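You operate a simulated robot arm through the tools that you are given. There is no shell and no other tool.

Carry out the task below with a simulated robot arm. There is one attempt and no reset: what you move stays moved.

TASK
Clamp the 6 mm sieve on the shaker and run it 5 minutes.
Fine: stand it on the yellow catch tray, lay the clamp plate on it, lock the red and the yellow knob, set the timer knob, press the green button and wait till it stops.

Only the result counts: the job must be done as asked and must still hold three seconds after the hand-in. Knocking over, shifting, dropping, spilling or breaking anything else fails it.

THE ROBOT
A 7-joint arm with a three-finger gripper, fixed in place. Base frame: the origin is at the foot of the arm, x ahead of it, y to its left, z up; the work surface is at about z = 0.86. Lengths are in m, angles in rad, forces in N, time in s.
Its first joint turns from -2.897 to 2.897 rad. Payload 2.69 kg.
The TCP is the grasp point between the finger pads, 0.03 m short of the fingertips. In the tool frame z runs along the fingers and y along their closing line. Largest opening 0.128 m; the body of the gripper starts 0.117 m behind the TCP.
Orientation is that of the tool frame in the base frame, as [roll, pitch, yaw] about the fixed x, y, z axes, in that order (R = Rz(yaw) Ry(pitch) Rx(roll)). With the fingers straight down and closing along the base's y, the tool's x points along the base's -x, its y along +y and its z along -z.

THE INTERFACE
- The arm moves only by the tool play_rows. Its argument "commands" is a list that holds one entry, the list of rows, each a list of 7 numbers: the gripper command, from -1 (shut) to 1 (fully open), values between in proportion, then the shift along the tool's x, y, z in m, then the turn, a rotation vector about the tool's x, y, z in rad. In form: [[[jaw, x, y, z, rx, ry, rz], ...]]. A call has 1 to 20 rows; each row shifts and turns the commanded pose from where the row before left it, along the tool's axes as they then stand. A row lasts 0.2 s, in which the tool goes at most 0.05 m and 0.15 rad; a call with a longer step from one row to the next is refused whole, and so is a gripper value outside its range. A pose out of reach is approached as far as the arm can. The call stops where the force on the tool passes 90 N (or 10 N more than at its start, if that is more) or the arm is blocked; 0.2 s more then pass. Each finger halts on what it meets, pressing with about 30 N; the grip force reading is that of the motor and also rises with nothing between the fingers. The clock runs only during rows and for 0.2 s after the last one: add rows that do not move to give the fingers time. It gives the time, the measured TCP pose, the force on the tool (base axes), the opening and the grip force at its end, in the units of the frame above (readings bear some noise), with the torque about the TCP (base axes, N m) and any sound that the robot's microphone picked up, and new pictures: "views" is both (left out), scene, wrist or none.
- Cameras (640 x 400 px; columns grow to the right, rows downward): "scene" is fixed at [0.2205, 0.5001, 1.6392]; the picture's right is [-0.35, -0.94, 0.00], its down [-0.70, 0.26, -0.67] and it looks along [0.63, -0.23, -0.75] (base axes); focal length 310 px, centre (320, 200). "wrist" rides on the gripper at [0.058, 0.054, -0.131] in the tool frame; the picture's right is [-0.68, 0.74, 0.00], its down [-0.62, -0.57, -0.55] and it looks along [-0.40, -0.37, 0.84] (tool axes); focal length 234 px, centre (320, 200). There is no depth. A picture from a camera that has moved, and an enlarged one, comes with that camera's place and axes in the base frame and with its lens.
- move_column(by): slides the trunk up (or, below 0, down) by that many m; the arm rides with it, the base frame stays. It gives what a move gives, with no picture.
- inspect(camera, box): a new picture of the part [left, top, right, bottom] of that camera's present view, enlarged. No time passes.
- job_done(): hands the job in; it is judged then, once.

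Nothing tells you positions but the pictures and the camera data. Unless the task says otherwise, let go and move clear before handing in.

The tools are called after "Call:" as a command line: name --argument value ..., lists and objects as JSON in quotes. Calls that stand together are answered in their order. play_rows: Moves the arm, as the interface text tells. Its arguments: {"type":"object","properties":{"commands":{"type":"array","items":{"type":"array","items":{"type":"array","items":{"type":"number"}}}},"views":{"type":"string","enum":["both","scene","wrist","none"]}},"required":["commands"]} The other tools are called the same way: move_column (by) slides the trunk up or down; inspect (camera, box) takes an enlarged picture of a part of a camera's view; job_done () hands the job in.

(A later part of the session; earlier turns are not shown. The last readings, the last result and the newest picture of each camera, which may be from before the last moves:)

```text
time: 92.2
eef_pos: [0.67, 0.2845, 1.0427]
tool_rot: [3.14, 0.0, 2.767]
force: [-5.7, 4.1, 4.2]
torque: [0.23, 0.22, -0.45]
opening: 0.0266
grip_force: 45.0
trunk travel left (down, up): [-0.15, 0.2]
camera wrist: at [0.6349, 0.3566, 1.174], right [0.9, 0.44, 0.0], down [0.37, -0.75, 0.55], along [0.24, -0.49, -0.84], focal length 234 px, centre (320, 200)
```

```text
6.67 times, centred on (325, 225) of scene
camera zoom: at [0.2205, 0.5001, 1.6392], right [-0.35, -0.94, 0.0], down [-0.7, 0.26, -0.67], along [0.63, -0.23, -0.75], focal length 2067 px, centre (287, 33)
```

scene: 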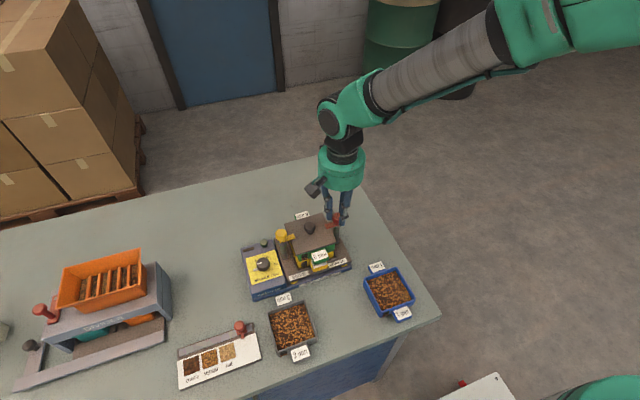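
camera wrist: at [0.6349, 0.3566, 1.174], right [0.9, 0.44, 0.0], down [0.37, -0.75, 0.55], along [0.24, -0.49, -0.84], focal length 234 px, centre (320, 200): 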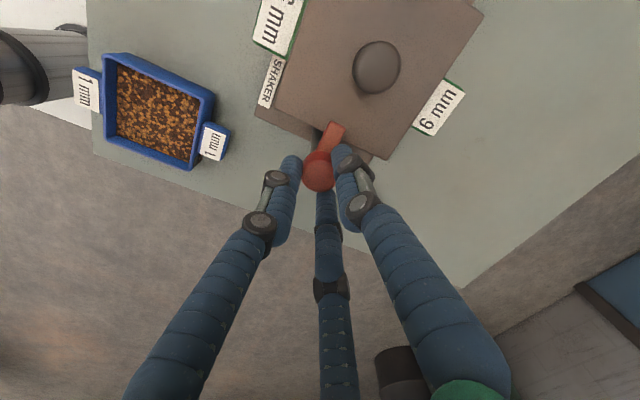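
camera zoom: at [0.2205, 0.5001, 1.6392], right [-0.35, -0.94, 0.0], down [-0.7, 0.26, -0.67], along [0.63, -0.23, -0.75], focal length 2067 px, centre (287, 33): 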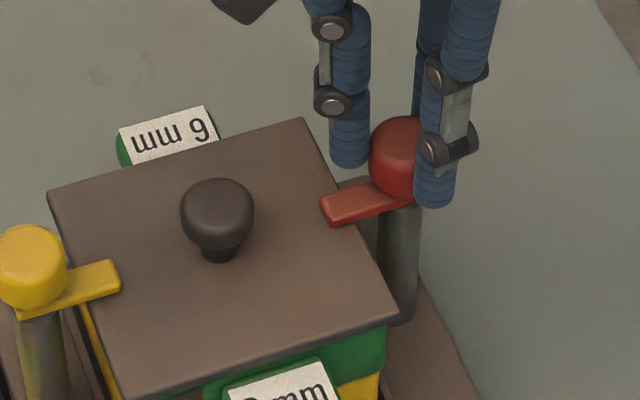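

Red's bar is over the plate and the torque (−0.45 Nm) says it is at its stop. One more nudge, then release and rise.

Call:
play_rows --commands '[[[-1, 0, 0, 0, 0, 0, -0.05], [-1, 0, 0, 0, 0, 0, 0], [-0.5, 0, 0, 0, 0, 0, 0], [-0.3, 0, 0, 0, 0, 0, 0], [-0.06, 0, 0, 0, 0, 0, 0], [-0.06, 0, 0, 0, 0, 0, 0], [-0.06, 0, 0, -0.02, 0, 0, 0], [-0.06, 0, 0, -0.03, 0, 0, 0], [-0.06, 0, 0, -0.03, 0, 0, 0], [-0.06, 0, 0, 0, 0, 0, 0]]]'

Call:
inspect --camera "scene" --box '[265, 195, 365, 265]'

Call:
inspect --camera "scene" --box '[235, 225, 305, 290]'

```text
time: 94.4
eef_pos: [0.6707, 0.2849, 1.1228]
tool_rot: [3.141, 0.0, 2.815]
force: [0.0, 0.9, 0.3]
torque: [-0.01, -0.02, 0.01]
opening: 0.0605
grip_force: 0.1
trunk travel left (down, up): [-0.15, 0.2]
camera wrist: at [0.632, 0.3542, 1.2539], right [0.88, 0.48, 0.0], down [0.4, -0.73, 0.55], along [0.26, -0.48, -0.84], focal length 234 px, centre (320, 200)
```

scene: 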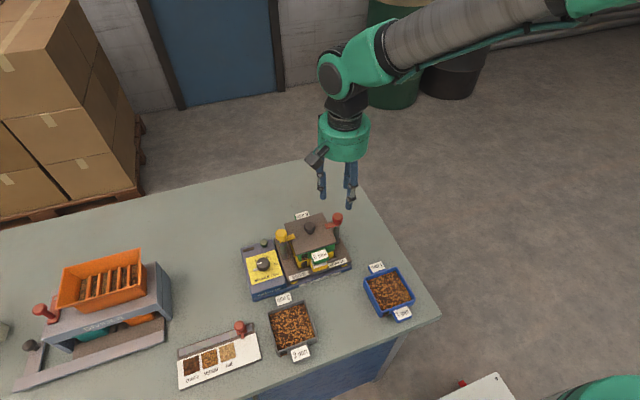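
wrist: 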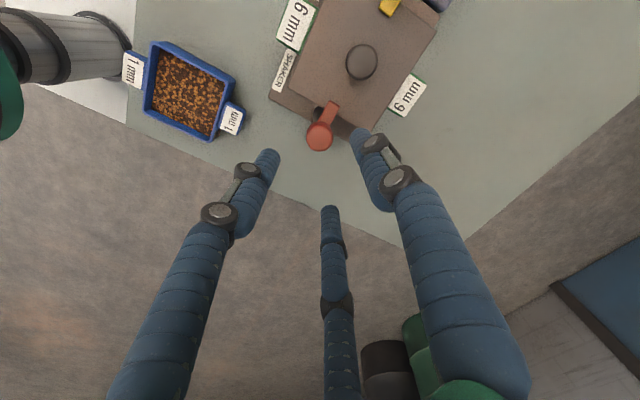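

```text
5.71 times, centred on (315, 230) of scene
camera zoom: at [0.2205, 0.5001, 1.6392], right [-0.35, -0.94, 0.0], down [-0.7, 0.26, -0.67], along [0.63, -0.23, -0.75], focal length 1772 px, centre (349, 29)
```

zoom: 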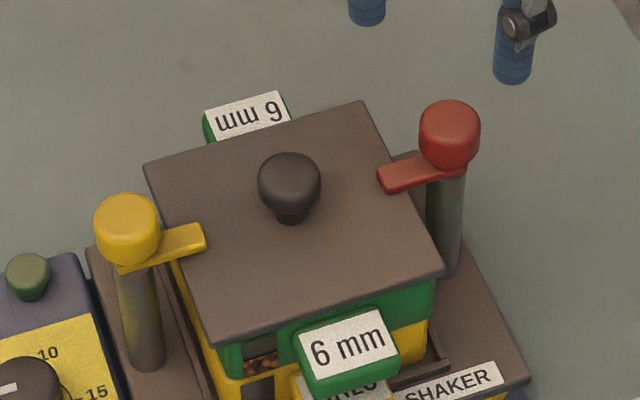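

```text
6.15 times, centred on (270, 258) of scene
camera zoom: at [0.2205, 0.5001, 1.6392], right [-0.35, -0.94, 0.0], down [-0.7, 0.26, -0.67], along [0.63, -0.23, -0.75], focal length 1908 px, centre (628, -154)
```

zoom: 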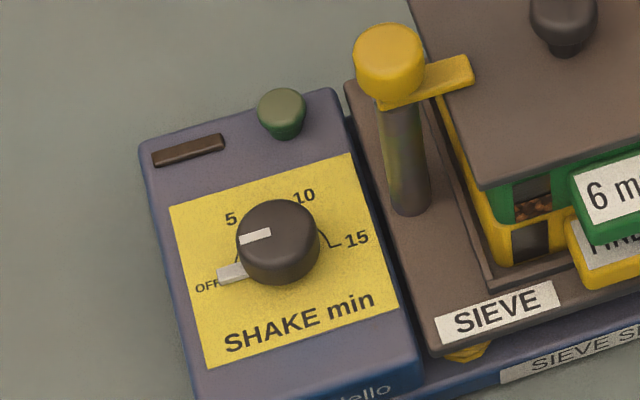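

Both bars are locked over the plate. Now the timer: I move the wrist camera above it to read the dial angles precisely.

Call:
play_rows --commands '[[[-0.3, 0.0118, 0.0349, 0, 0, 0, 0], [-0.3, 0.0118, 0.0349, 0, 0, 0, 0], [-0.3, 0.0118, 0.0349, 0, 0, 0, 0], [-0.3, 0.0118, 0.0349, 0, 0, 0, 0], [-0.3, 0.0118, 0.0349, 0, 0, 0, 0], [-0.3, 0, 0, 0, 0, 0, 0], [-0.3, 0, 0, 0, 0, 0, 0]]]'

Call:
inspect --camera "wrist" --box '[260, 20, 420, 130]'

```text
time: 96.0
eef_pos: [0.672, 0.4694, 1.1234]
tool_rot: [3.141, 0.0, 2.817]
force: [-0.2, -0.3, 0.8]
torque: [0.03, 0.02, -0.02]
opening: 0.0449
grip_force: 0.1
trunk travel left (down, up): [-0.15, 0.2]
camera wrist: at [0.6331, 0.5387, 1.254], right [0.88, 0.48, 0.0], down [0.4, -0.73, 0.55], along [0.26, -0.48, -0.84], focal length 234 px, centre (320, 200)
```

scene: 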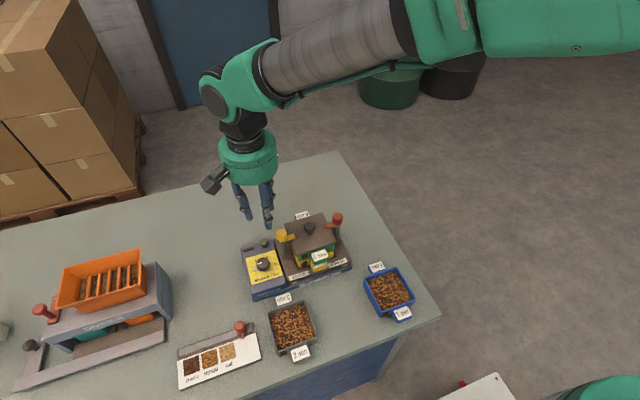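
wrist: 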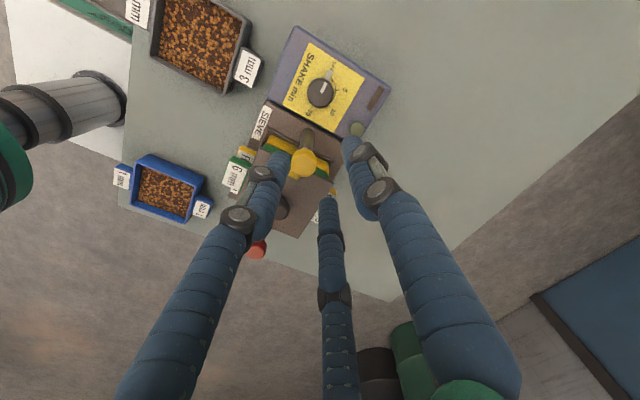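

```text
3.64 times, centred on (340, 75) of wrist
camera zoom: at [0.6331, 0.5387, 1.254], right [0.88, 0.48, 0.0], down [0.4, -0.73, 0.55], along [0.26, -0.48, -0.84], focal length 852 px, centre (247, 654)
```

zoom: 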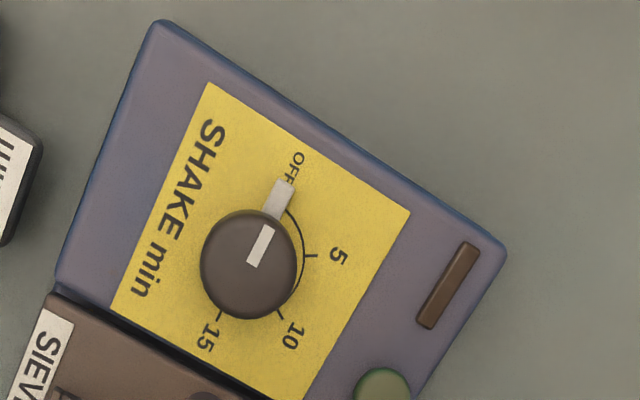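

The dial reads clearly: OFF at +y (90°), 5 at about 30°, 10 at −30°, 15 at −90°, so "5" is 60° clockwise. I turn the hand so no digit lands on the pointer nub, and move over the timer knob at (0.656, 0.498).

Call:
play_rows --commands '[[[-0.3, 0.0238, 0.0222, 0, 0, 0, 0], [-0.25, 0, 0, 0, 0, 0, 0.12], [-0.25, 0, 0, 0, 0, 0, 0.12], [-0.25, 0, 0, 0, 0, 0, 0.12], [-0.25, 0, 0, 0, 0, 0, 0.12], [-0.25, 0, 0, 0, 0, 0, 0.12], [-0.25, 0, 0, 0, 0, 0, 0.123], [-0.25, 0, 0, 0.03, 0, 0, 0], [-0.25, 0, 0, 0.04, 0, 0, 0], [-0.25, 0, 0, 0, 0, 0, 0], [-0.25, 0, 0, 0, 0, 0, 0]]]'

Call:
inspect --camera "wrist" --box '[200, 60, 440, 220]'

Call:
inspect --camera "scene" --box '[230, 210, 310, 290]'

```text
time: 98.4
eef_pos: [0.6548, 0.4975, 1.0527]
tool_rot: [-3.141, 0.0, 2.092]
force: [0.8, -0.3, 0.8]
torque: [0.04, 0.01, -0.01]
opening: 0.0478
grip_force: 0.1
trunk travel left (down, up): [-0.15, 0.2]
camera wrist: at [0.6714, 0.5754, 1.1828], right [0.98, -0.22, 0.0], down [-0.18, -0.82, 0.55], along [-0.12, -0.54, -0.84], focal length 234 px, centre (320, 200)
```

scene: 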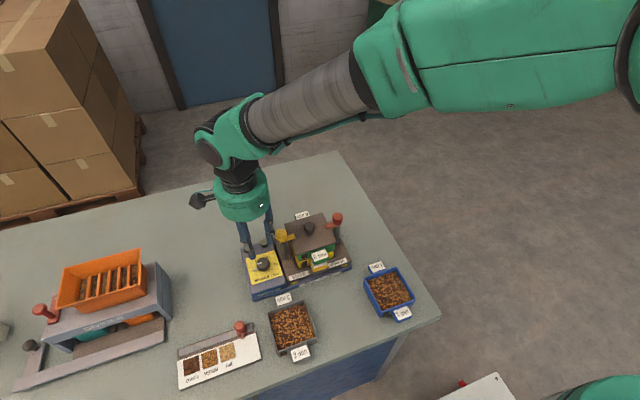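
wrist: 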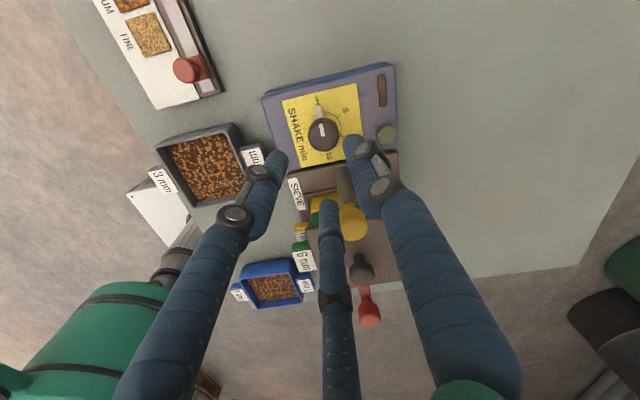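

```text
2.50 times, centred on (320, 140) of wrist
camera zoom: at [0.6714, 0.5754, 1.1828], right [0.98, -0.22, 0.0], down [-0.18, -0.82, 0.55], along [-0.12, -0.54, -0.84], focal length 585 px, centre (320, 350)
```

zoom: 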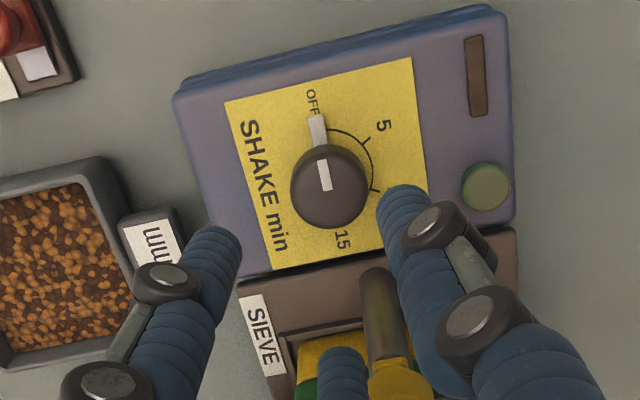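

```text
5.00 times, centred on (270, 250) of scene
camera zoom: at [0.2205, 0.5001, 1.6392], right [-0.35, -0.94, 0.0], down [-0.7, 0.26, -0.67], along [0.63, -0.23, -0.75], focal length 1550 px, centre (570, -50)
```

zoom: 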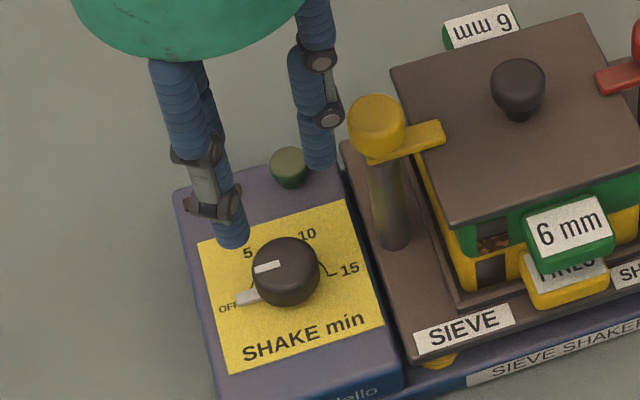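

The hand is within 3 mm of the knob axis. I correct and descend carefully to grip height.

Call:
play_rows --commands '[[[-0.25, -0.0011, 0.0028, 0.01, 0, 0, 0], [-0.25, 0, 0, 0.03, 0, 0, 0], [-0.25, 0, 0, 0.025, 0, 0, 0], [-0.25, 0, 0, 0.015, 0, 0, 0], [-0.25, 0, 0, 0.008, 0, 0, 0], [-0.25, 0, 0, 0, 0, 0, 0], [-0.25, 0, 0, 0, 0, 0, 0]]]'

Call:
inspect --camera "wrist" --box '[200, 60, 440, 220]'

Call:
inspect --camera "scene" --box '[230, 210, 310, 290]'

```text
time: 100.0
eef_pos: [0.6581, 0.4991, 0.9645]
tool_rot: [3.141, 0.0, 2.092]
force: [0.1, -0.3, -0.1]
torque: [-0.02, 0.03, -0.01]
opening: 0.048
grip_force: 0.1
trunk travel left (down, up): [-0.15, 0.2]
camera wrist: at [0.6753, 0.5768, 1.0954], right [0.98, -0.22, 0.0], down [-0.18, -0.82, 0.55], along [-0.12, -0.54, -0.84], focal length 234 px, centre (320, 200)
```

scene: 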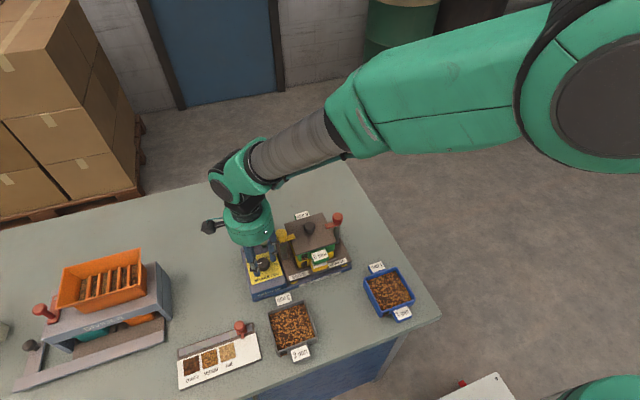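
wrist: 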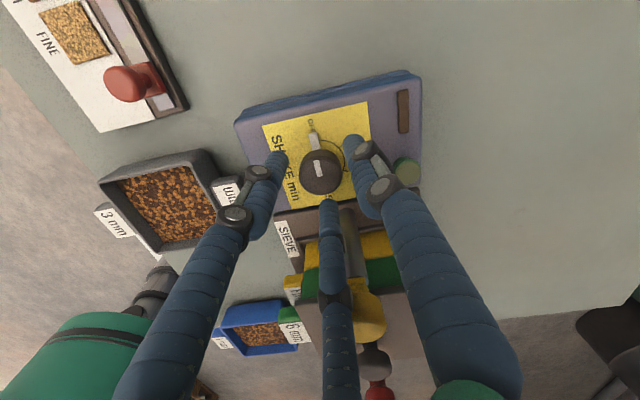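

```text
2.50 times, centred on (320, 140) of wrist
camera zoom: at [0.6753, 0.5768, 1.0954], right [0.98, -0.22, 0.0], down [-0.18, -0.82, 0.55], along [-0.12, -0.54, -0.84], focal length 585 px, centre (320, 350)
```

zoom: 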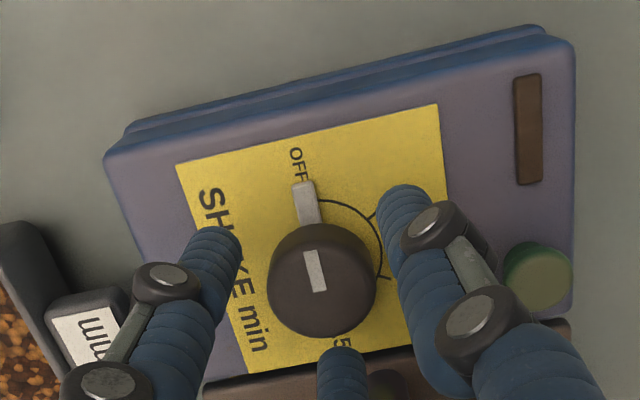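

```text
5.00 times, centred on (270, 250) of scene
camera zoom: at [0.2205, 0.5001, 1.6392], right [-0.35, -0.94, 0.0], down [-0.7, 0.26, -0.67], along [0.63, -0.23, -0.75], focal length 1550 px, centre (570, -50)
```

zoom: 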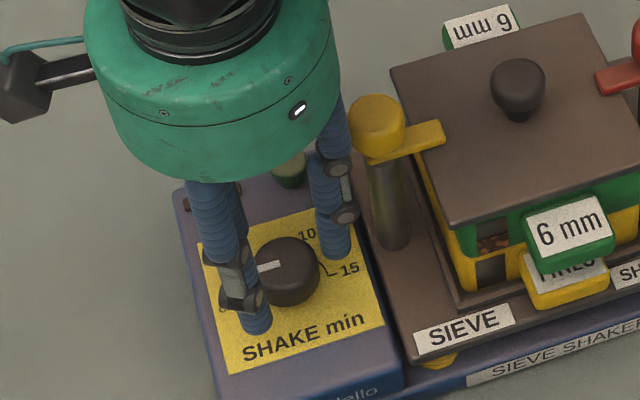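

Centred. I go down 5 mm more and close on the timer knob.

Call:
play_rows --commands '[[[-0.25, 0, 0, 0.003, 0, 0, 0], [-0.25, 0, 0, 0.002, 0, 0, 0], [-0.25, 0, 0, 0, 0, 0, 0], [-0.35, 0, 0, 0, 0, 0, 0], [-0.45, 0, 0, 0, 0, 0, 0], [-0.55, 0, 0, 0, 0, 0, 0], [-1, 0, 0, 0, 0, 0, 0], [-1, 0, 0, 0, 0, 0, 0]]]'

Call:
inspect --camera "wrist" --box '[200, 60, 440, 220]'

```text
time: 101.8
eef_pos: [0.6576, 0.4959, 0.9594]
tool_rot: [-3.139, 0.0, 2.09]
force: [1.8, -39.5, 3.2]
torque: [-1.59, -0.06, 0.02]
opening: 0.0316
grip_force: 45.6
trunk travel left (down, up): [-0.15, 0.2]
camera wrist: at [0.6752, 0.5731, 1.09], right [0.98, -0.22, 0.0], down [-0.18, -0.81, 0.55], along [-0.12, -0.54, -0.83], focal length 234 px, centre (320, 200)
```

scene: 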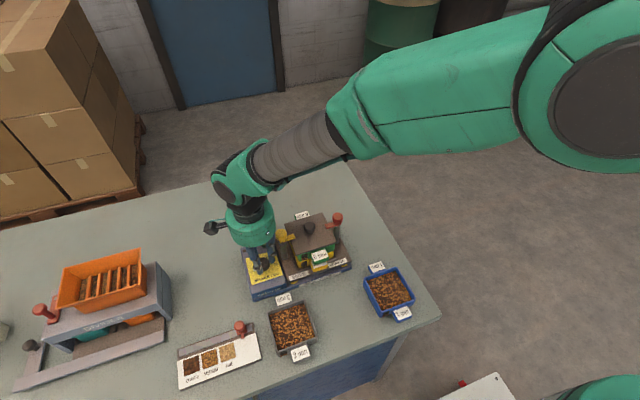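
wrist: 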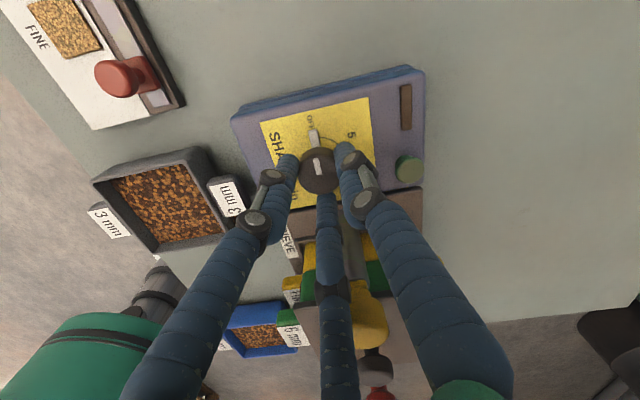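

```text
2.50 times, centred on (320, 140) of wrist
camera zoom: at [0.6752, 0.5731, 1.09], right [0.98, -0.22, 0.0], down [-0.18, -0.81, 0.55], along [-0.12, -0.54, -0.83], focal length 585 px, centre (320, 350)
```

zoom: 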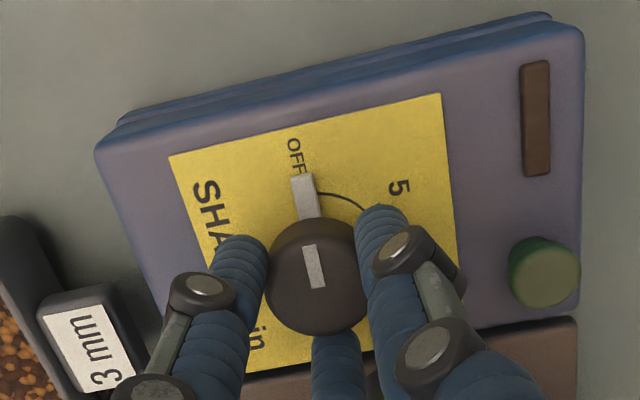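

Gripped, with a −40 N pull in y: the knob axis is a few millimetres lower in y. I shift to relieve it.

Call:
play_rows --commands '[[[-1, -0.0017, -0.001, 0, 0, 0, 0], [-1, -0.0009, -0.0005, 0, 0, 0, 0], [-1, 0, 0, 0, 0, 0, 0]]]' --views "none"

```text
time: 102.6
eef_pos: [0.6578, 0.4954, 0.9599]
tool_rot: [-3.141, -0.002, 2.092]
force: [-0.8, -22.6, -6.1]
torque: [-0.52, -0.05, 0.0]
opening: 0.0315
grip_force: 45.1
trunk travel left (down, up): [-0.15, 0.2]
```

Call:
play_rows --commands '[[[-1, -0.0013, -0.0007, 0, 0, 0, 0], [-1, 0, 0, 0, 0, 0, 0], [-1, 0, 0, 0, 0, 0, 0]]]' --views "none"

```text
time: 103.4
eef_pos: [0.6585, 0.4945, 0.9593]
tool_rot: [-3.141, 0.0, 2.093]
force: [-7.0, 5.4, -12.4]
torque: [0.44, 0.1, -0.02]
opening: 0.0314
grip_force: 44.8
trunk travel left (down, up): [-0.15, 0.2]
```

Centred on the knob. I turn clockwise by 0.5 rad first and check that the pointer follows.

Call:
play_rows --commands '[[[-1, 0, 0, 0, 0, 0, 0.1], [-1, 0, 0, 0, 0, 0, 0.1], [-1, 0, 0, 0, 0, 0, 0.1], [-1, 0, 0, 0, 0, 0, 0.1], [-1, 0, 0, 0, 0, 0, 0.1], [-1, 0, 0, 0, 0, 0, 0]]]'

Call:
inspect --camera "wrist" --box '[200, 60, 440, 220]'

```text
time: 104.8
eef_pos: [0.657, 0.4949, 0.9589]
tool_rot: [-3.141, 0.001, 1.591]
force: [-8.9, 13.7, -9.0]
torque: [0.46, 0.28, 0.01]
opening: 0.0313
grip_force: 44.9
trunk travel left (down, up): [-0.15, 0.2]
camera wrist: at [0.7099, 0.5547, 1.0903], right [0.75, -0.66, 0.0], down [-0.55, -0.63, 0.55], along [-0.36, -0.41, -0.84], focal length 234 px, centre (320, 200)
```

scene: 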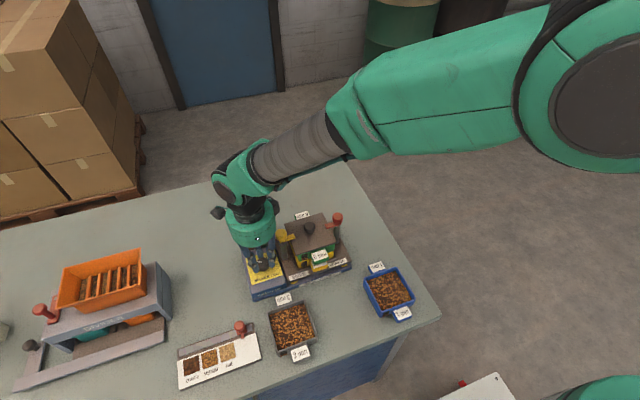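
wrist: 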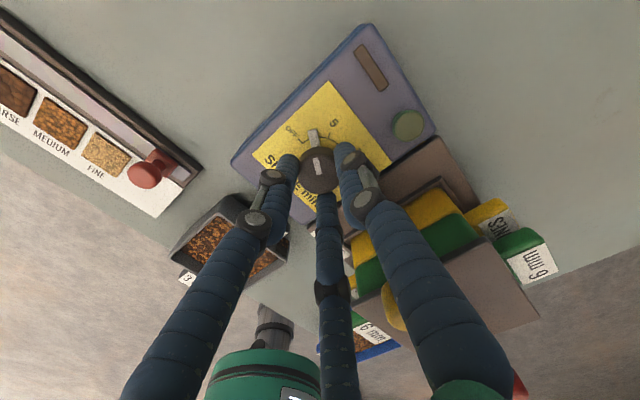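

```text
2.50 times, centred on (320, 140) of wrist
camera zoom: at [0.7099, 0.5547, 1.0903], right [0.75, -0.66, 0.0], down [-0.55, -0.63, 0.55], along [-0.36, -0.41, -0.84], focal length 585 px, centre (320, 350)
```

zoom: 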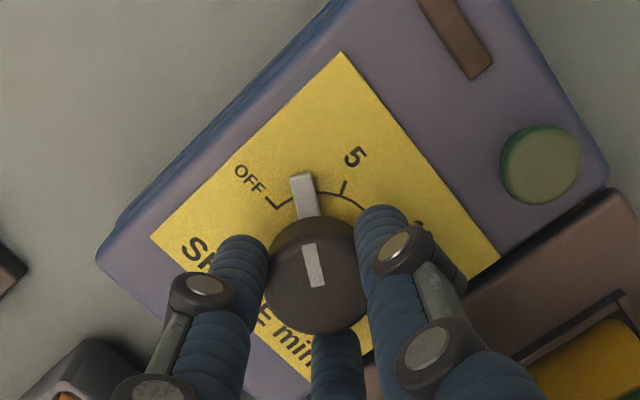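

The pointer follows the hand and is halfway. I complete the turn to 60° and compare with the 5 mark.

Call:
play_rows --commands '[[[-1, 0, 0, 0, 0, 0, 0.1], [-1, 0, 0, 0, 0, 0, 0.1], [-1, 0, 0, 0, 0, 0, 0.1], [-1, 0, 0, 0, 0, 0, 0.1], [-1, 0, 0, 0, 0, 0, 0.1], [-1, 0, 0, 0, 0, 0, 0.047], [-1, 0, 0, 0, 0, 0, 0]]]'

Call:
inspect --camera "wrist" --box '[240, 80, 400, 190]'

```text
time: 106.4
eef_pos: [0.6572, 0.4945, 0.9598]
tool_rot: [-3.14, 0.003, 1.044]
force: [-10.6, 12.1, -13.1]
torque: [0.34, 0.26, 0.01]
opening: 0.0315
grip_force: 45.0
trunk travel left (down, up): [-0.15, 0.2]
camera wrist: at [0.7333, 0.5188, 1.0904], right [0.3, -0.95, 0.0], down [-0.8, -0.25, 0.55], along [-0.52, -0.16, -0.84], focal length 234 px, centre (320, 200)
```

scene: 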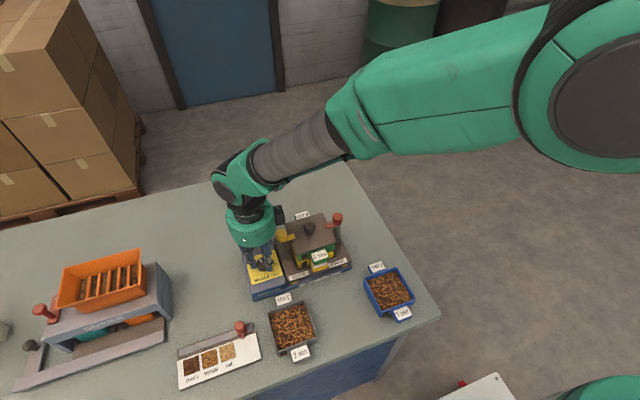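
wrist: 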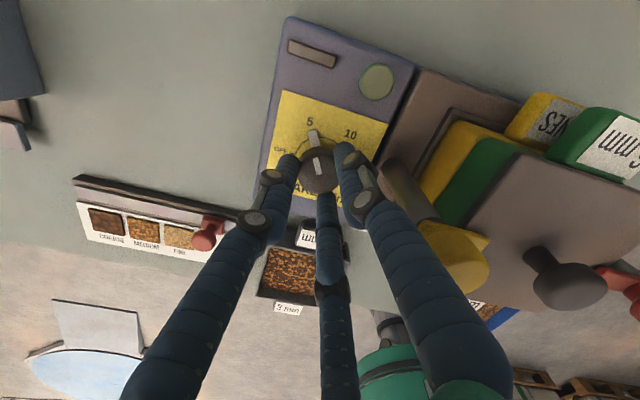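

```text
3.64 times, centred on (320, 135) of wrist
camera zoom: at [0.7333, 0.5188, 1.0904], right [0.3, -0.95, 0.0], down [-0.8, -0.25, 0.55], along [-0.52, -0.16, -0.84], focal length 852 px, centre (320, 436)
```

zoom: 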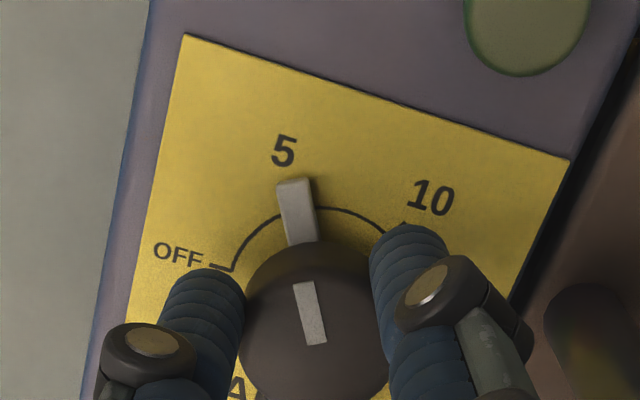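

The pointer sits on 5. I release, rise and verify from above.

Call:
play_rows --commands '[[[-0.45, 0, 0, 0, 0, 0, 0], [-0.35, 0, 0, 0, 0, 0, 0], [-0.25, 0, 0, 0, 0, 0, 0], [-0.25, 0, 0, 0, 0, 0, 0], [-0.25, 0, 0, -0.02, 0, 0, 0], [-0.25, 0, 0, -0.04, 0, 0, 0], [-0.25, 0, 0, -0.05, 0, 0, 0], [-0.25, 0, 0, -0.04, 0, 0, 0], [-0.25, 0, 0, 0, 0, 0, 0], [-0.25, 0, 0, 0, 0, 0, 0]]]'

Call:
inspect --camera "wrist" --box '[240, 60, 400, 170]'

Call:
inspect --camera "scene" --box '[230, 225, 310, 290]'

```text
time: 108.6
eef_pos: [0.6592, 0.4951, 1.1129]
tool_rot: [3.141, 0.0, 1.046]
force: [0.6, 0.8, -0.4]
torque: [0.0, 0.03, 0.0]
opening: 0.0481
grip_force: 0.0
trunk travel left (down, up): [-0.15, 0.2]
camera wrist: at [0.7346, 0.5172, 1.2436], right [0.3, -0.95, 0.0], down [-0.8, -0.25, 0.55], along [-0.52, -0.16, -0.84], focal length 234 px, centre (320, 200)
```

scene: 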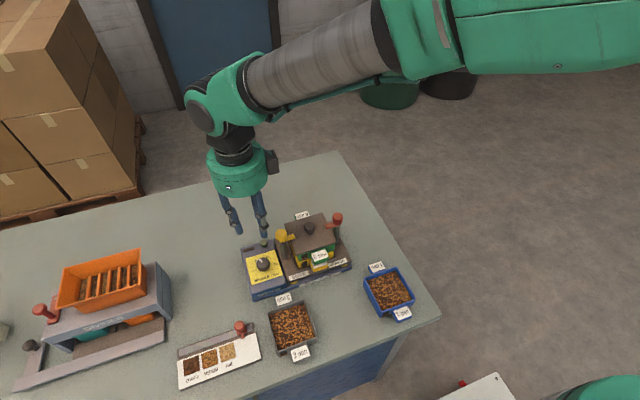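
wrist: 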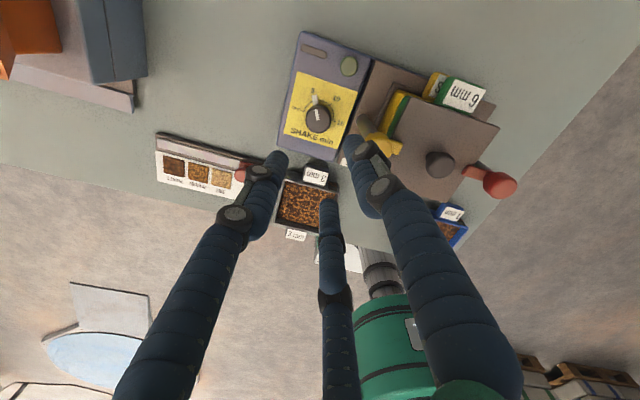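

```text
3.64 times, centred on (320, 115) of wrist
camera zoom: at [0.7346, 0.5172, 1.2436], right [0.3, -0.95, 0.0], down [-0.8, -0.25, 0.55], along [-0.52, -0.16, -0.84], focal length 852 px, centre (320, 509)
```

zoom: 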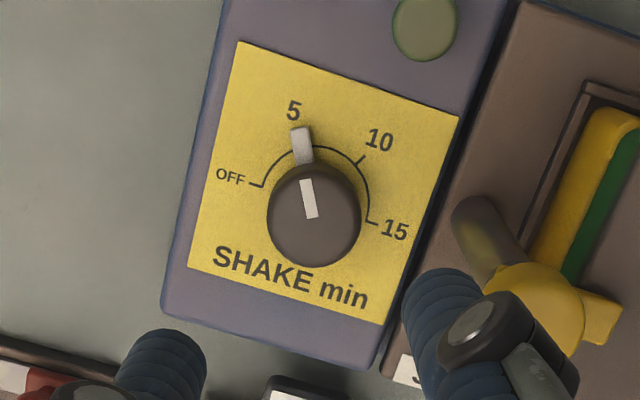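

```text
6.15 times, centred on (270, 258) of scene
camera zoom: at [0.2205, 0.5001, 1.6392], right [-0.35, -0.94, 0.0], down [-0.7, 0.26, -0.67], along [0.63, -0.23, -0.75], focal length 1908 px, centre (628, -154)
```

zoom: 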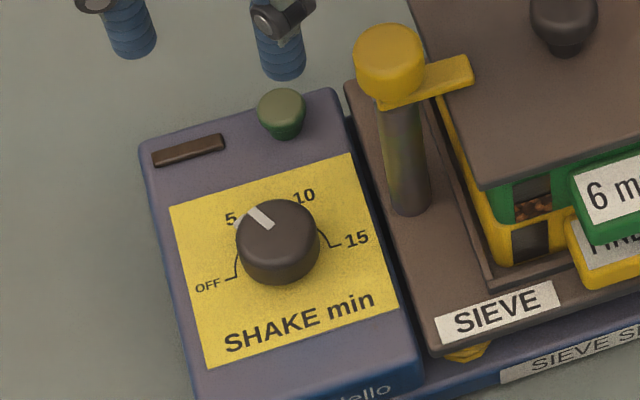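

The timer reads 5. Now the green button at about (0.7255, 0.479): I close the digits, go above it and descend to just over it.

Call:
play_rows --commands '[[[-1, 0.0101, 0.0327, 0, 0, 0, 0], [-1, 0.0102, 0.0326, 0, 0, 0, 0], [-1, 0, 0, 0.03, 0, 0, 0], [-1, 0, 0, 0.04, 0, 0, 0], [-1, 0, 0, 0.04, 0, 0, 0], [-1, 0, 0, 0.015, 0, 0, 0], [-1, 0, 0, 0, 0, 0, 0], [-1, 0, 0, 0, 0, 0, 0]]]'

Call:
inspect --camera "wrist" --box '[220, 90, 420, 220]'

Call:
inspect --camera "scene" --box '[240, 205, 310, 260]'

```text
time: 110.4
eef_pos: [0.7244, 0.4784, 0.9835]
tool_rot: [-3.141, -0.001, 1.046]
force: [-0.2, 0.5, -0.2]
torque: [-0.02, -0.01, 0.01]
opening: 0.0022
grip_force: 30.1
trunk travel left (down, up): [-0.15, 0.2]
camera wrist: at [0.7996, 0.5018, 1.1151], right [0.3, -0.95, 0.0], down [-0.8, -0.25, 0.55], along [-0.52, -0.16, -0.84], focal length 234 px, centre (320, 200)
```

scene: 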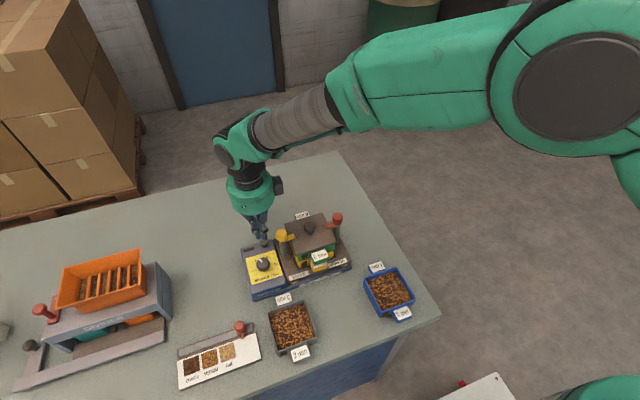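
wrist: 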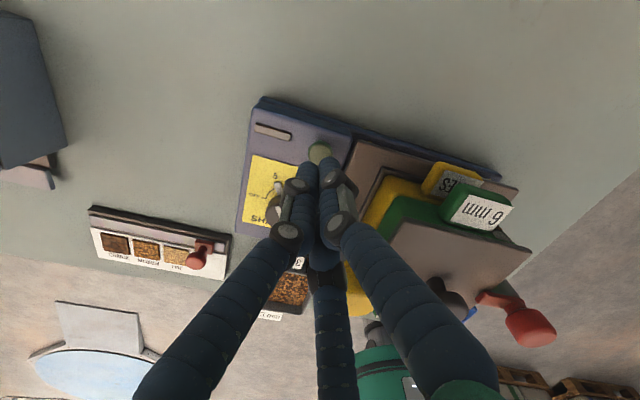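

```text
3.08 times, centred on (320, 155) of wrist
camera zoom: at [0.7996, 0.5018, 1.1151], right [0.3, -0.95, 0.0], down [-0.8, -0.25, 0.55], along [-0.52, -0.16, -0.84], focal length 720 px, centre (320, 338)
```

zoom: 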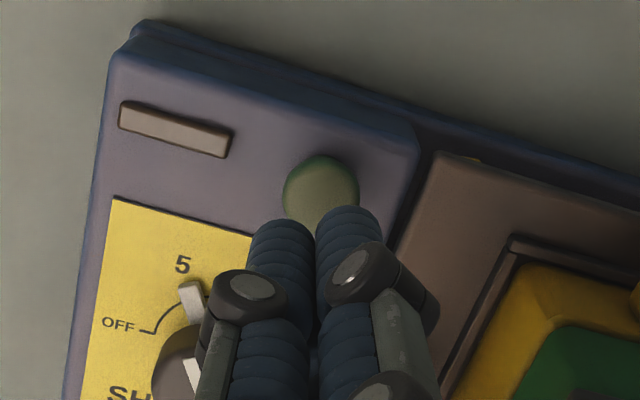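

```text
7.27 times, centred on (275, 232) of scene
camera zoom: at [0.2205, 0.5001, 1.6392], right [-0.35, -0.94, 0.0], down [-0.7, 0.26, -0.67], along [0.63, -0.23, -0.75], focal length 2255 px, centre (647, -36)
```

zoom: 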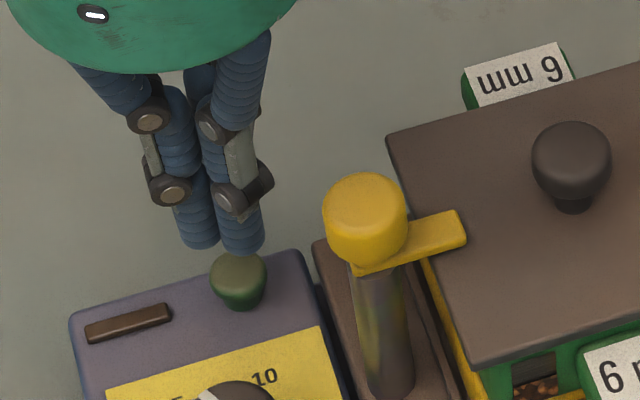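

The closed digits are over the button within 2–3 mm. I correct slightly and press down in small steps.

Call:
play_rows --commands '[[[-1, -0.0007, 0.0027, 0.004, 0, 0, 0], [-1, 0, 0, 0.004, 0, 0, 0], [-1, 0, 0, 0.003, 0, 0, 0], [-1, 0, 0, 0, 0, 0, 0]]]' --views "none"

Call:
play_rows --commands '[[[-1, 0, 0, 0.003, 0, 0, 0], [-1, 0, 0, 0.003, 0, 0, 0], [-1, 0, 0, 0, 0, 0, 0]]]'

Call:
inspect --camera "scene" --box '[240, 205, 310, 260]'

```text
time: 111.4
eef_pos: [0.7257, 0.4758, 0.9736]
tool_rot: [-3.141, 0.0, 1.044]
force: [1.0, 0.7, -0.2]
torque: [0.03, 0.0, 0.0]
opening: 0.0022
grip_force: 29.5
trunk travel left (down, up): [-0.15, 0.2]
```

```text
time: 112.2
eef_pos: [0.7264, 0.4772, 0.9677]
tool_rot: [3.141, 0.0, 1.044]
force: [-0.2, 0.2, 0.1]
torque: [0.03, 0.01, 0.02]
opening: 0.0022
grip_force: 30.4
trunk travel left (down, up): [-0.15, 0.2]
camera wrist: at [0.8017, 0.5007, 1.0983], right [0.3, -0.95, 0.0], down [-0.8, -0.25, 0.55], along [-0.52, -0.16, -0.84], focal length 234 px, centre (320, 200)
```

scene: 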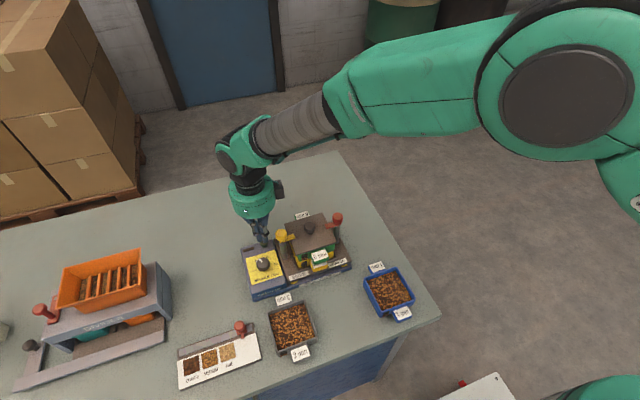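
wrist: 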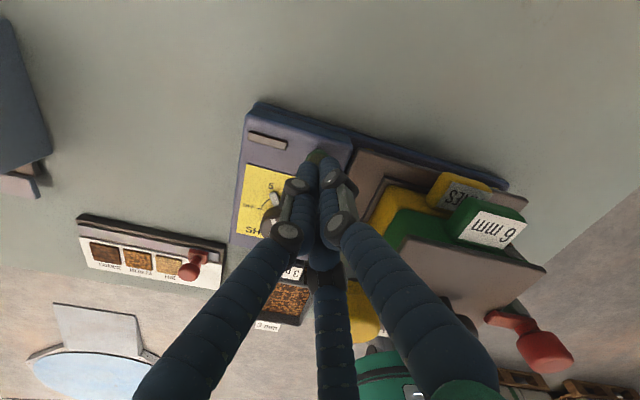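

```text
7.27 times, centred on (275, 232) of scene
camera zoom: at [0.2205, 0.5001, 1.6392], right [-0.35, -0.94, 0.0], down [-0.7, 0.26, -0.67], along [0.63, -0.23, -0.75], focal length 2255 px, centre (647, -36)
```

zoom: 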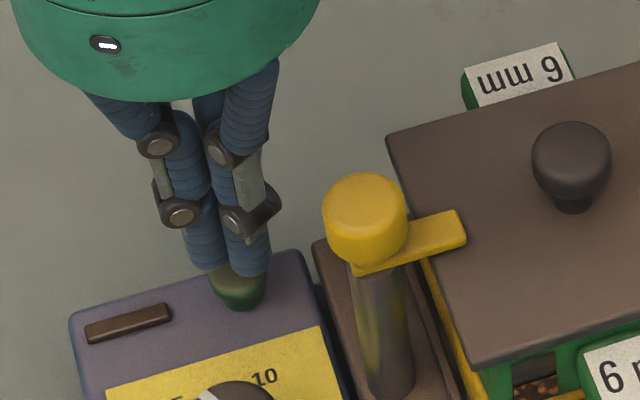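

Right above the button. Continue pressing in small steps.

Call:
play_rows --commands '[[[-1, 0, 0, 0.003, 0, 0, 0], [-1, 0, 0, 0.003, 0, 0, 0], [-1, 0, 0, 0, 0, 0, 0]]]' --views "none"

Call:
play_rows --commands '[[[-1, 0, 0, 0.002, 0, 0, 0], [-1, 0, 0, 0.002, 0, 0, 0], [-1, 0, 0, 0, 0, 0, 0]]]' --views "none"

Call:
inspect --camera "scene" --box '[240, 205, 310, 260]'

```text
time: 113.0
eef_pos: [0.7266, 0.4763, 0.9616]
tool_rot: [-3.141, -0.001, 1.046]
force: [0.5, 0.4, 0.5]
torque: [-0.01, 0.03, -0.07]
opening: 0.0019
grip_force: 29.8
trunk travel left (down, up): [-0.15, 0.2]
```

```text
time: 113.8
eef_pos: [0.7266, 0.4754, 0.959]
tool_rot: [-3.142, 0.0, 1.045]
force: [0.0, 0.3, 0.9]
torque: [0.0, 0.03, 0.0]
opening: 0.0022
grip_force: 29.6
trunk travel left (down, up): [-0.15, 0.2]
```

```text
7.27 times, centred on (275, 232) of scene
camera zoom: at [0.2205, 0.5001, 1.6392], right [-0.35, -0.94, 0.0], down [-0.7, 0.26, -0.67], along [0.63, -0.23, -0.75], focal length 2255 px, centre (647, -36)
```

zoom: 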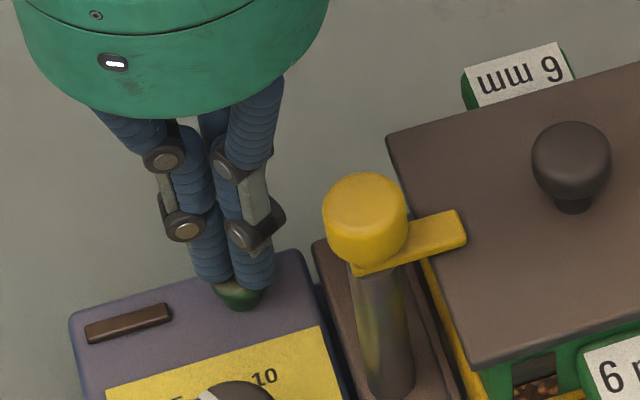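

Call:
play_rows --commands '[[[-1, 0, 0, 0.002, 0, 0, 0], [-1, 0, 0, 0.002, 0, 0, 0], [-1, 0, 0, 0, 0, 0, 0]]]' --views "none"

Call:
play_rows --commands '[[[-1, 0, 0, 0.002, 0, 0, 0], [-1, 0, 0, 0, 0, 0, 0]]]' --views "none"

Call:
inspect --camera "scene" --box '[240, 205, 310, 260]'

```text
time: 114.6
eef_pos: [0.7258, 0.4771, 0.9553]
tool_rot: [3.141, 0.0, 1.046]
force: [0.6, -0.4, 0.9]
torque: [0.04, 0.0, 0.0]
opening: 0.0019
grip_force: 31.4
trunk travel left (down, up): [-0.15, 0.2]
```

```text
time: 115.2
eef_pos: [0.727, 0.4765, 0.9525]
tool_rot: [3.141, 0.0, 1.046]
force: [0.5, -0.2, 1.0]
torque: [-0.03, -0.04, 0.02]
opening: 0.0061
grip_force: 30.8
trunk travel left (down, up): [-0.15, 0.2]
```

```text
7.27 times, centred on (275, 232) of scene
camera zoom: at [0.2205, 0.5001, 1.6392], right [-0.35, -0.94, 0.0], down [-0.7, 0.26, -0.67], along [0.63, -0.23, -0.75], focal length 2255 px, centre (647, -36)
```

zoom: 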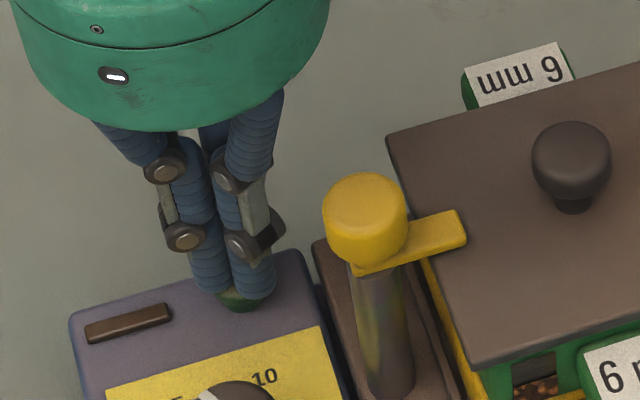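

Call:
play_rows --commands '[[[-1, 0, 0, 0.002, 0, 0, 0], [-1, 0, 0, 0, 0, 0, 0]]]' --views "none"

Call:
inspect --camera "wrist" --box '[220, 90, 420, 220]'

Call:
inspect --camera "scene" --box '[245, 225, 285, 255]'

```text
time: 115.8
eef_pos: [0.7272, 0.4763, 0.95]
tool_rot: [3.141, 0.0, 1.047]
force: [1.3, 1.2, 2.3]
torque: [0.04, -0.04, 0.0]
opening: 0.0059
grip_force: 31.1
trunk travel left (down, up): [-0.15, 0.2]
```

```text
3.08 times, centred on (320, 155) of wrist
camera zoom: at [0.8019, 0.5009, 1.0816], right [0.3, -0.95, 0.0], down [-0.8, -0.25, 0.55], along [-0.52, -0.16, -0.84], focal length 720 px, centre (320, 338)
```

zoom: 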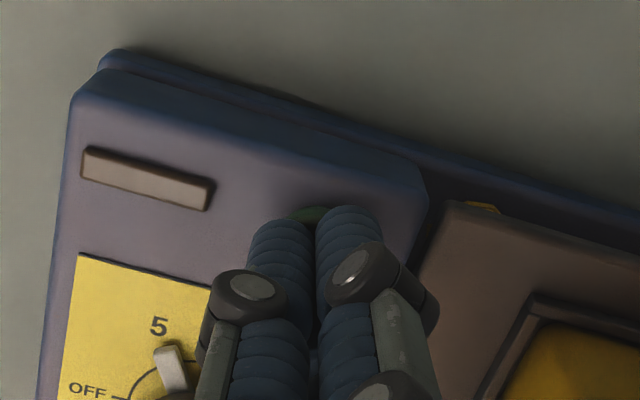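

```text
13.33 times, centred on (265, 240) of scene
camera zoom: at [0.2205, 0.5001, 1.6392], right [-0.35, -0.94, 0.0], down [-0.7, 0.26, -0.67], along [0.63, -0.23, -0.75], focal length 4134 px, centre (1053, -333)
```

zoom: 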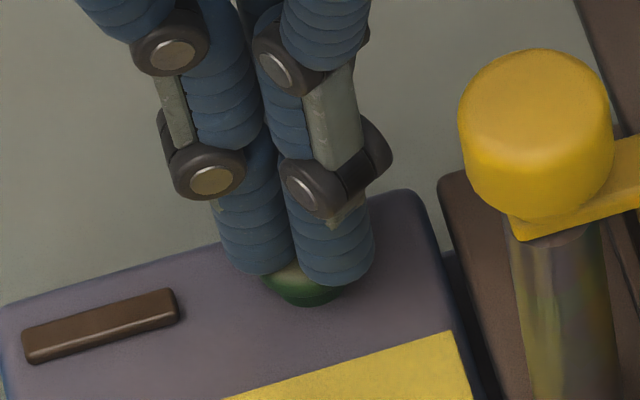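

The tips are on the button, which yields softly. A bit further down.

Call:
play_rows --commands '[[[-1, 0, 0, 0.002, 0, 0, 0], [-1, 0, 0, 0.002, 0, 0, 0], [-1, 0, 0, 0, 0, 0, 0]]]'

Call:
inspect --camera "scene" --box '[245, 225, 285, 255]'

```text
time: 116.6
eef_pos: [0.7268, 0.4764, 0.9484]
tool_rot: [3.141, -0.002, 1.045]
force: [-4.6, 3.2, 13.0]
torque: [0.1, 0.15, 0.01]
opening: 0.006
grip_force: 31.5
trunk travel left (down, up): [-0.15, 0.2]
heard: click
camera wrist: at [0.8017, 0.5006, 1.0782], right [0.3, -0.95, 0.0], down [-0.8, -0.25, 0.55], along [-0.52, -0.16, -0.84], focal length 234 px, centre (320, 200)
```

scene: 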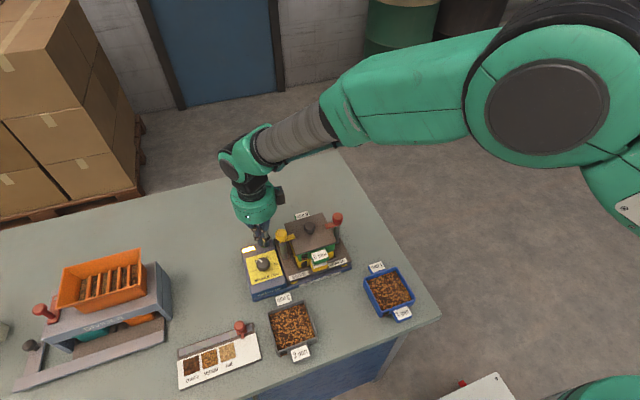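
wrist: 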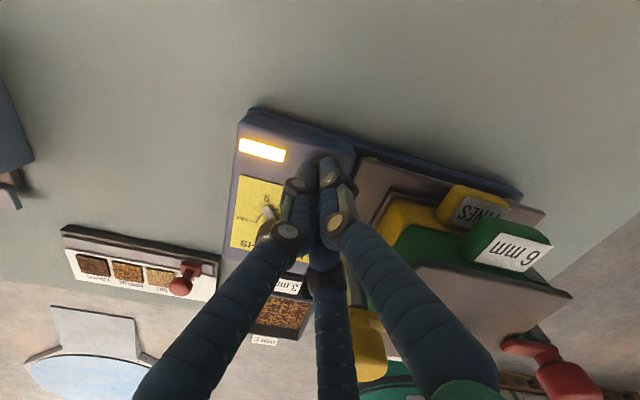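

```text
13.33 times, centred on (265, 240) of scene
camera zoom: at [0.2205, 0.5001, 1.6392], right [-0.35, -0.94, 0.0], down [-0.7, 0.26, -0.67], along [0.63, -0.23, -0.75], focal length 4134 px, centre (1053, -333)
```

zoom: 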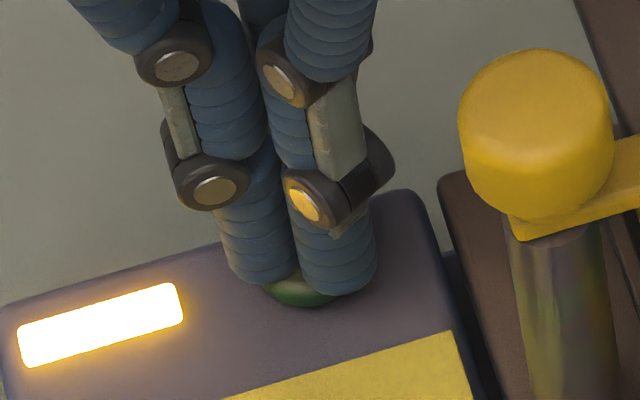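

A click and the lamp lit: the shaker is running. I rise clear and wait.

Call:
play_rows --commands '[[[-1, 0, 0, -0.005, 0, 0, 0], [-1, 0, 0, -0.03, 0, 0, 0], [-1, 0, 0, -0.05, 0, 0, 0], [-1, 0, 0, -0.05, 0, 0, 0], [-1, 0, 0, -0.05, 0, 0, 0], [-1, 0, 0, 0, 0, 0, 0], [-1, 0, 0, 0, 0, 0, 0], [-1, 0, 0, 0, 0, 0, 0]]]'

Call:
inspect --camera "scene" --box '[230, 195, 370, 300]'

```text
time: 118.4
eef_pos: [0.7272, 0.4759, 1.1318]
tool_rot: [3.141, 0.0, 1.044]
force: [0.7, 0.1, 0.6]
torque: [0.03, 0.02, 0.03]
opening: 0.0022
grip_force: 31.0
trunk travel left (down, up): [-0.15, 0.2]
camera wrist: at [0.8025, 0.4996, 1.2626], right [0.3, -0.95, 0.0], down [-0.8, -0.25, 0.55], along [-0.52, -0.16, -0.84], focal length 234 px, centre (320, 200)
```

scene: 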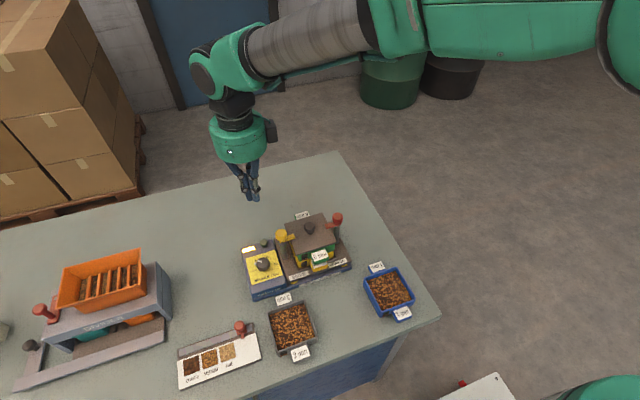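
wrist: 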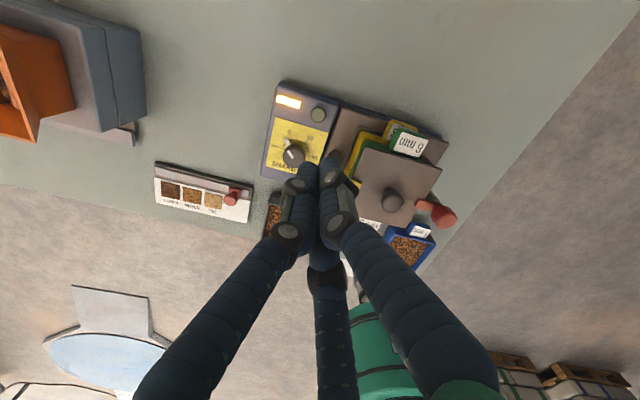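

```text
3.81 times, centred on (300, 248) of scene
camera zoom: at [0.2205, 0.5001, 1.6392], right [-0.35, -0.94, 0.0], down [-0.7, 0.26, -0.67], along [0.63, -0.23, -0.75], focal length 1181 px, centre (396, 19)
```

zoom: 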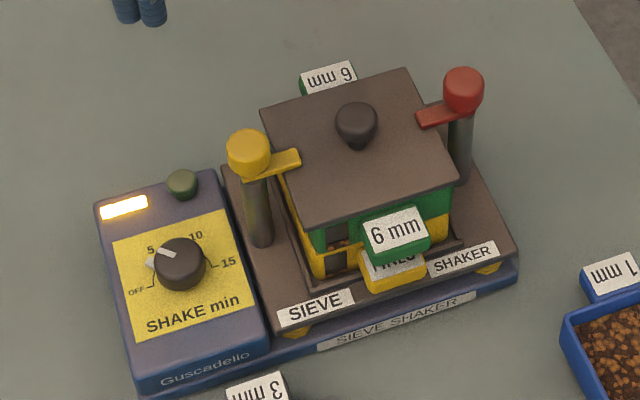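

It runs, and the timer is counting down from 5. I wait with the arm still.

Call:
play_rows --commands '[[[-1, 0, 0, 0, 0, 0, 0], [-1, 0, 0, 0, 0, 0, 0], [-1, 0, 0, 0, 0, 0, 0], [-1, 0, 0, 0, 0, 0, 0], [-1, 0, 0, 0, 0, 0, 0], [-1, 0, 0, 0, 0, 0, 0], [-1, 0, 0, 0, 0, 0, 0], [-1, 0, 0, 0, 0, 0, 0], [-1, 0, 0, 0, 0, 0, 0], [-1, 0, 0, 0, 0, 0, 0], [-1, 0, 0, 0, 0, 0, 0], [-1, 0, 0, 0, 0, 0, 0], [-1, 0, 0, 0, 0, 0, 0], [-1, 0, 0, 0, 0, 0, 0], [-1, 0, 0, 0, 0, 0, 0], [-1, 0, 0, 0, 0, 0, 0], [-1, 0, 0, 0, 0, 0, 0], [-1, 0, 0, 0, 0, 0, 0], [-1, 0, 0, 0, 0, 0, 0], [-1, 0, 0, 0, 0, 0, 0]]]' --views "none"

Call:
inspect --camera "scene" --box '[230, 195, 370, 300]'

```text
time: 122.6
eef_pos: [0.7277, 0.4758, 1.1314]
tool_rot: [3.14, 0.0, 1.045]
force: [0.0, 0.3, -0.1]
torque: [0.02, 0.01, 0.01]
opening: 0.0019
grip_force: 31.1
trunk travel left (down, up): [-0.15, 0.2]
```

```text
3.81 times, centred on (300, 248) of scene
camera zoom: at [0.2205, 0.5001, 1.6392], right [-0.35, -0.94, 0.0], down [-0.7, 0.26, -0.67], along [0.63, -0.23, -0.75], focal length 1181 px, centre (396, 19)
```

zoom: 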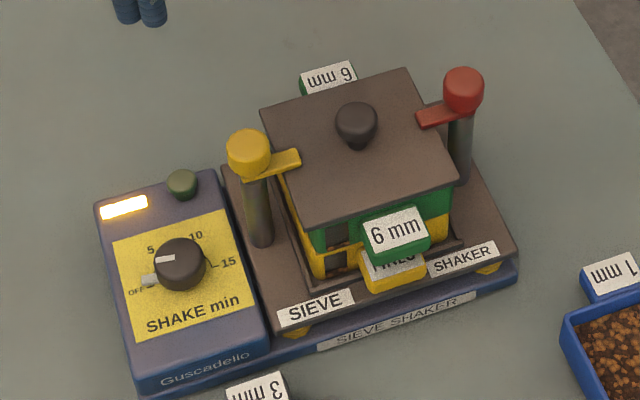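

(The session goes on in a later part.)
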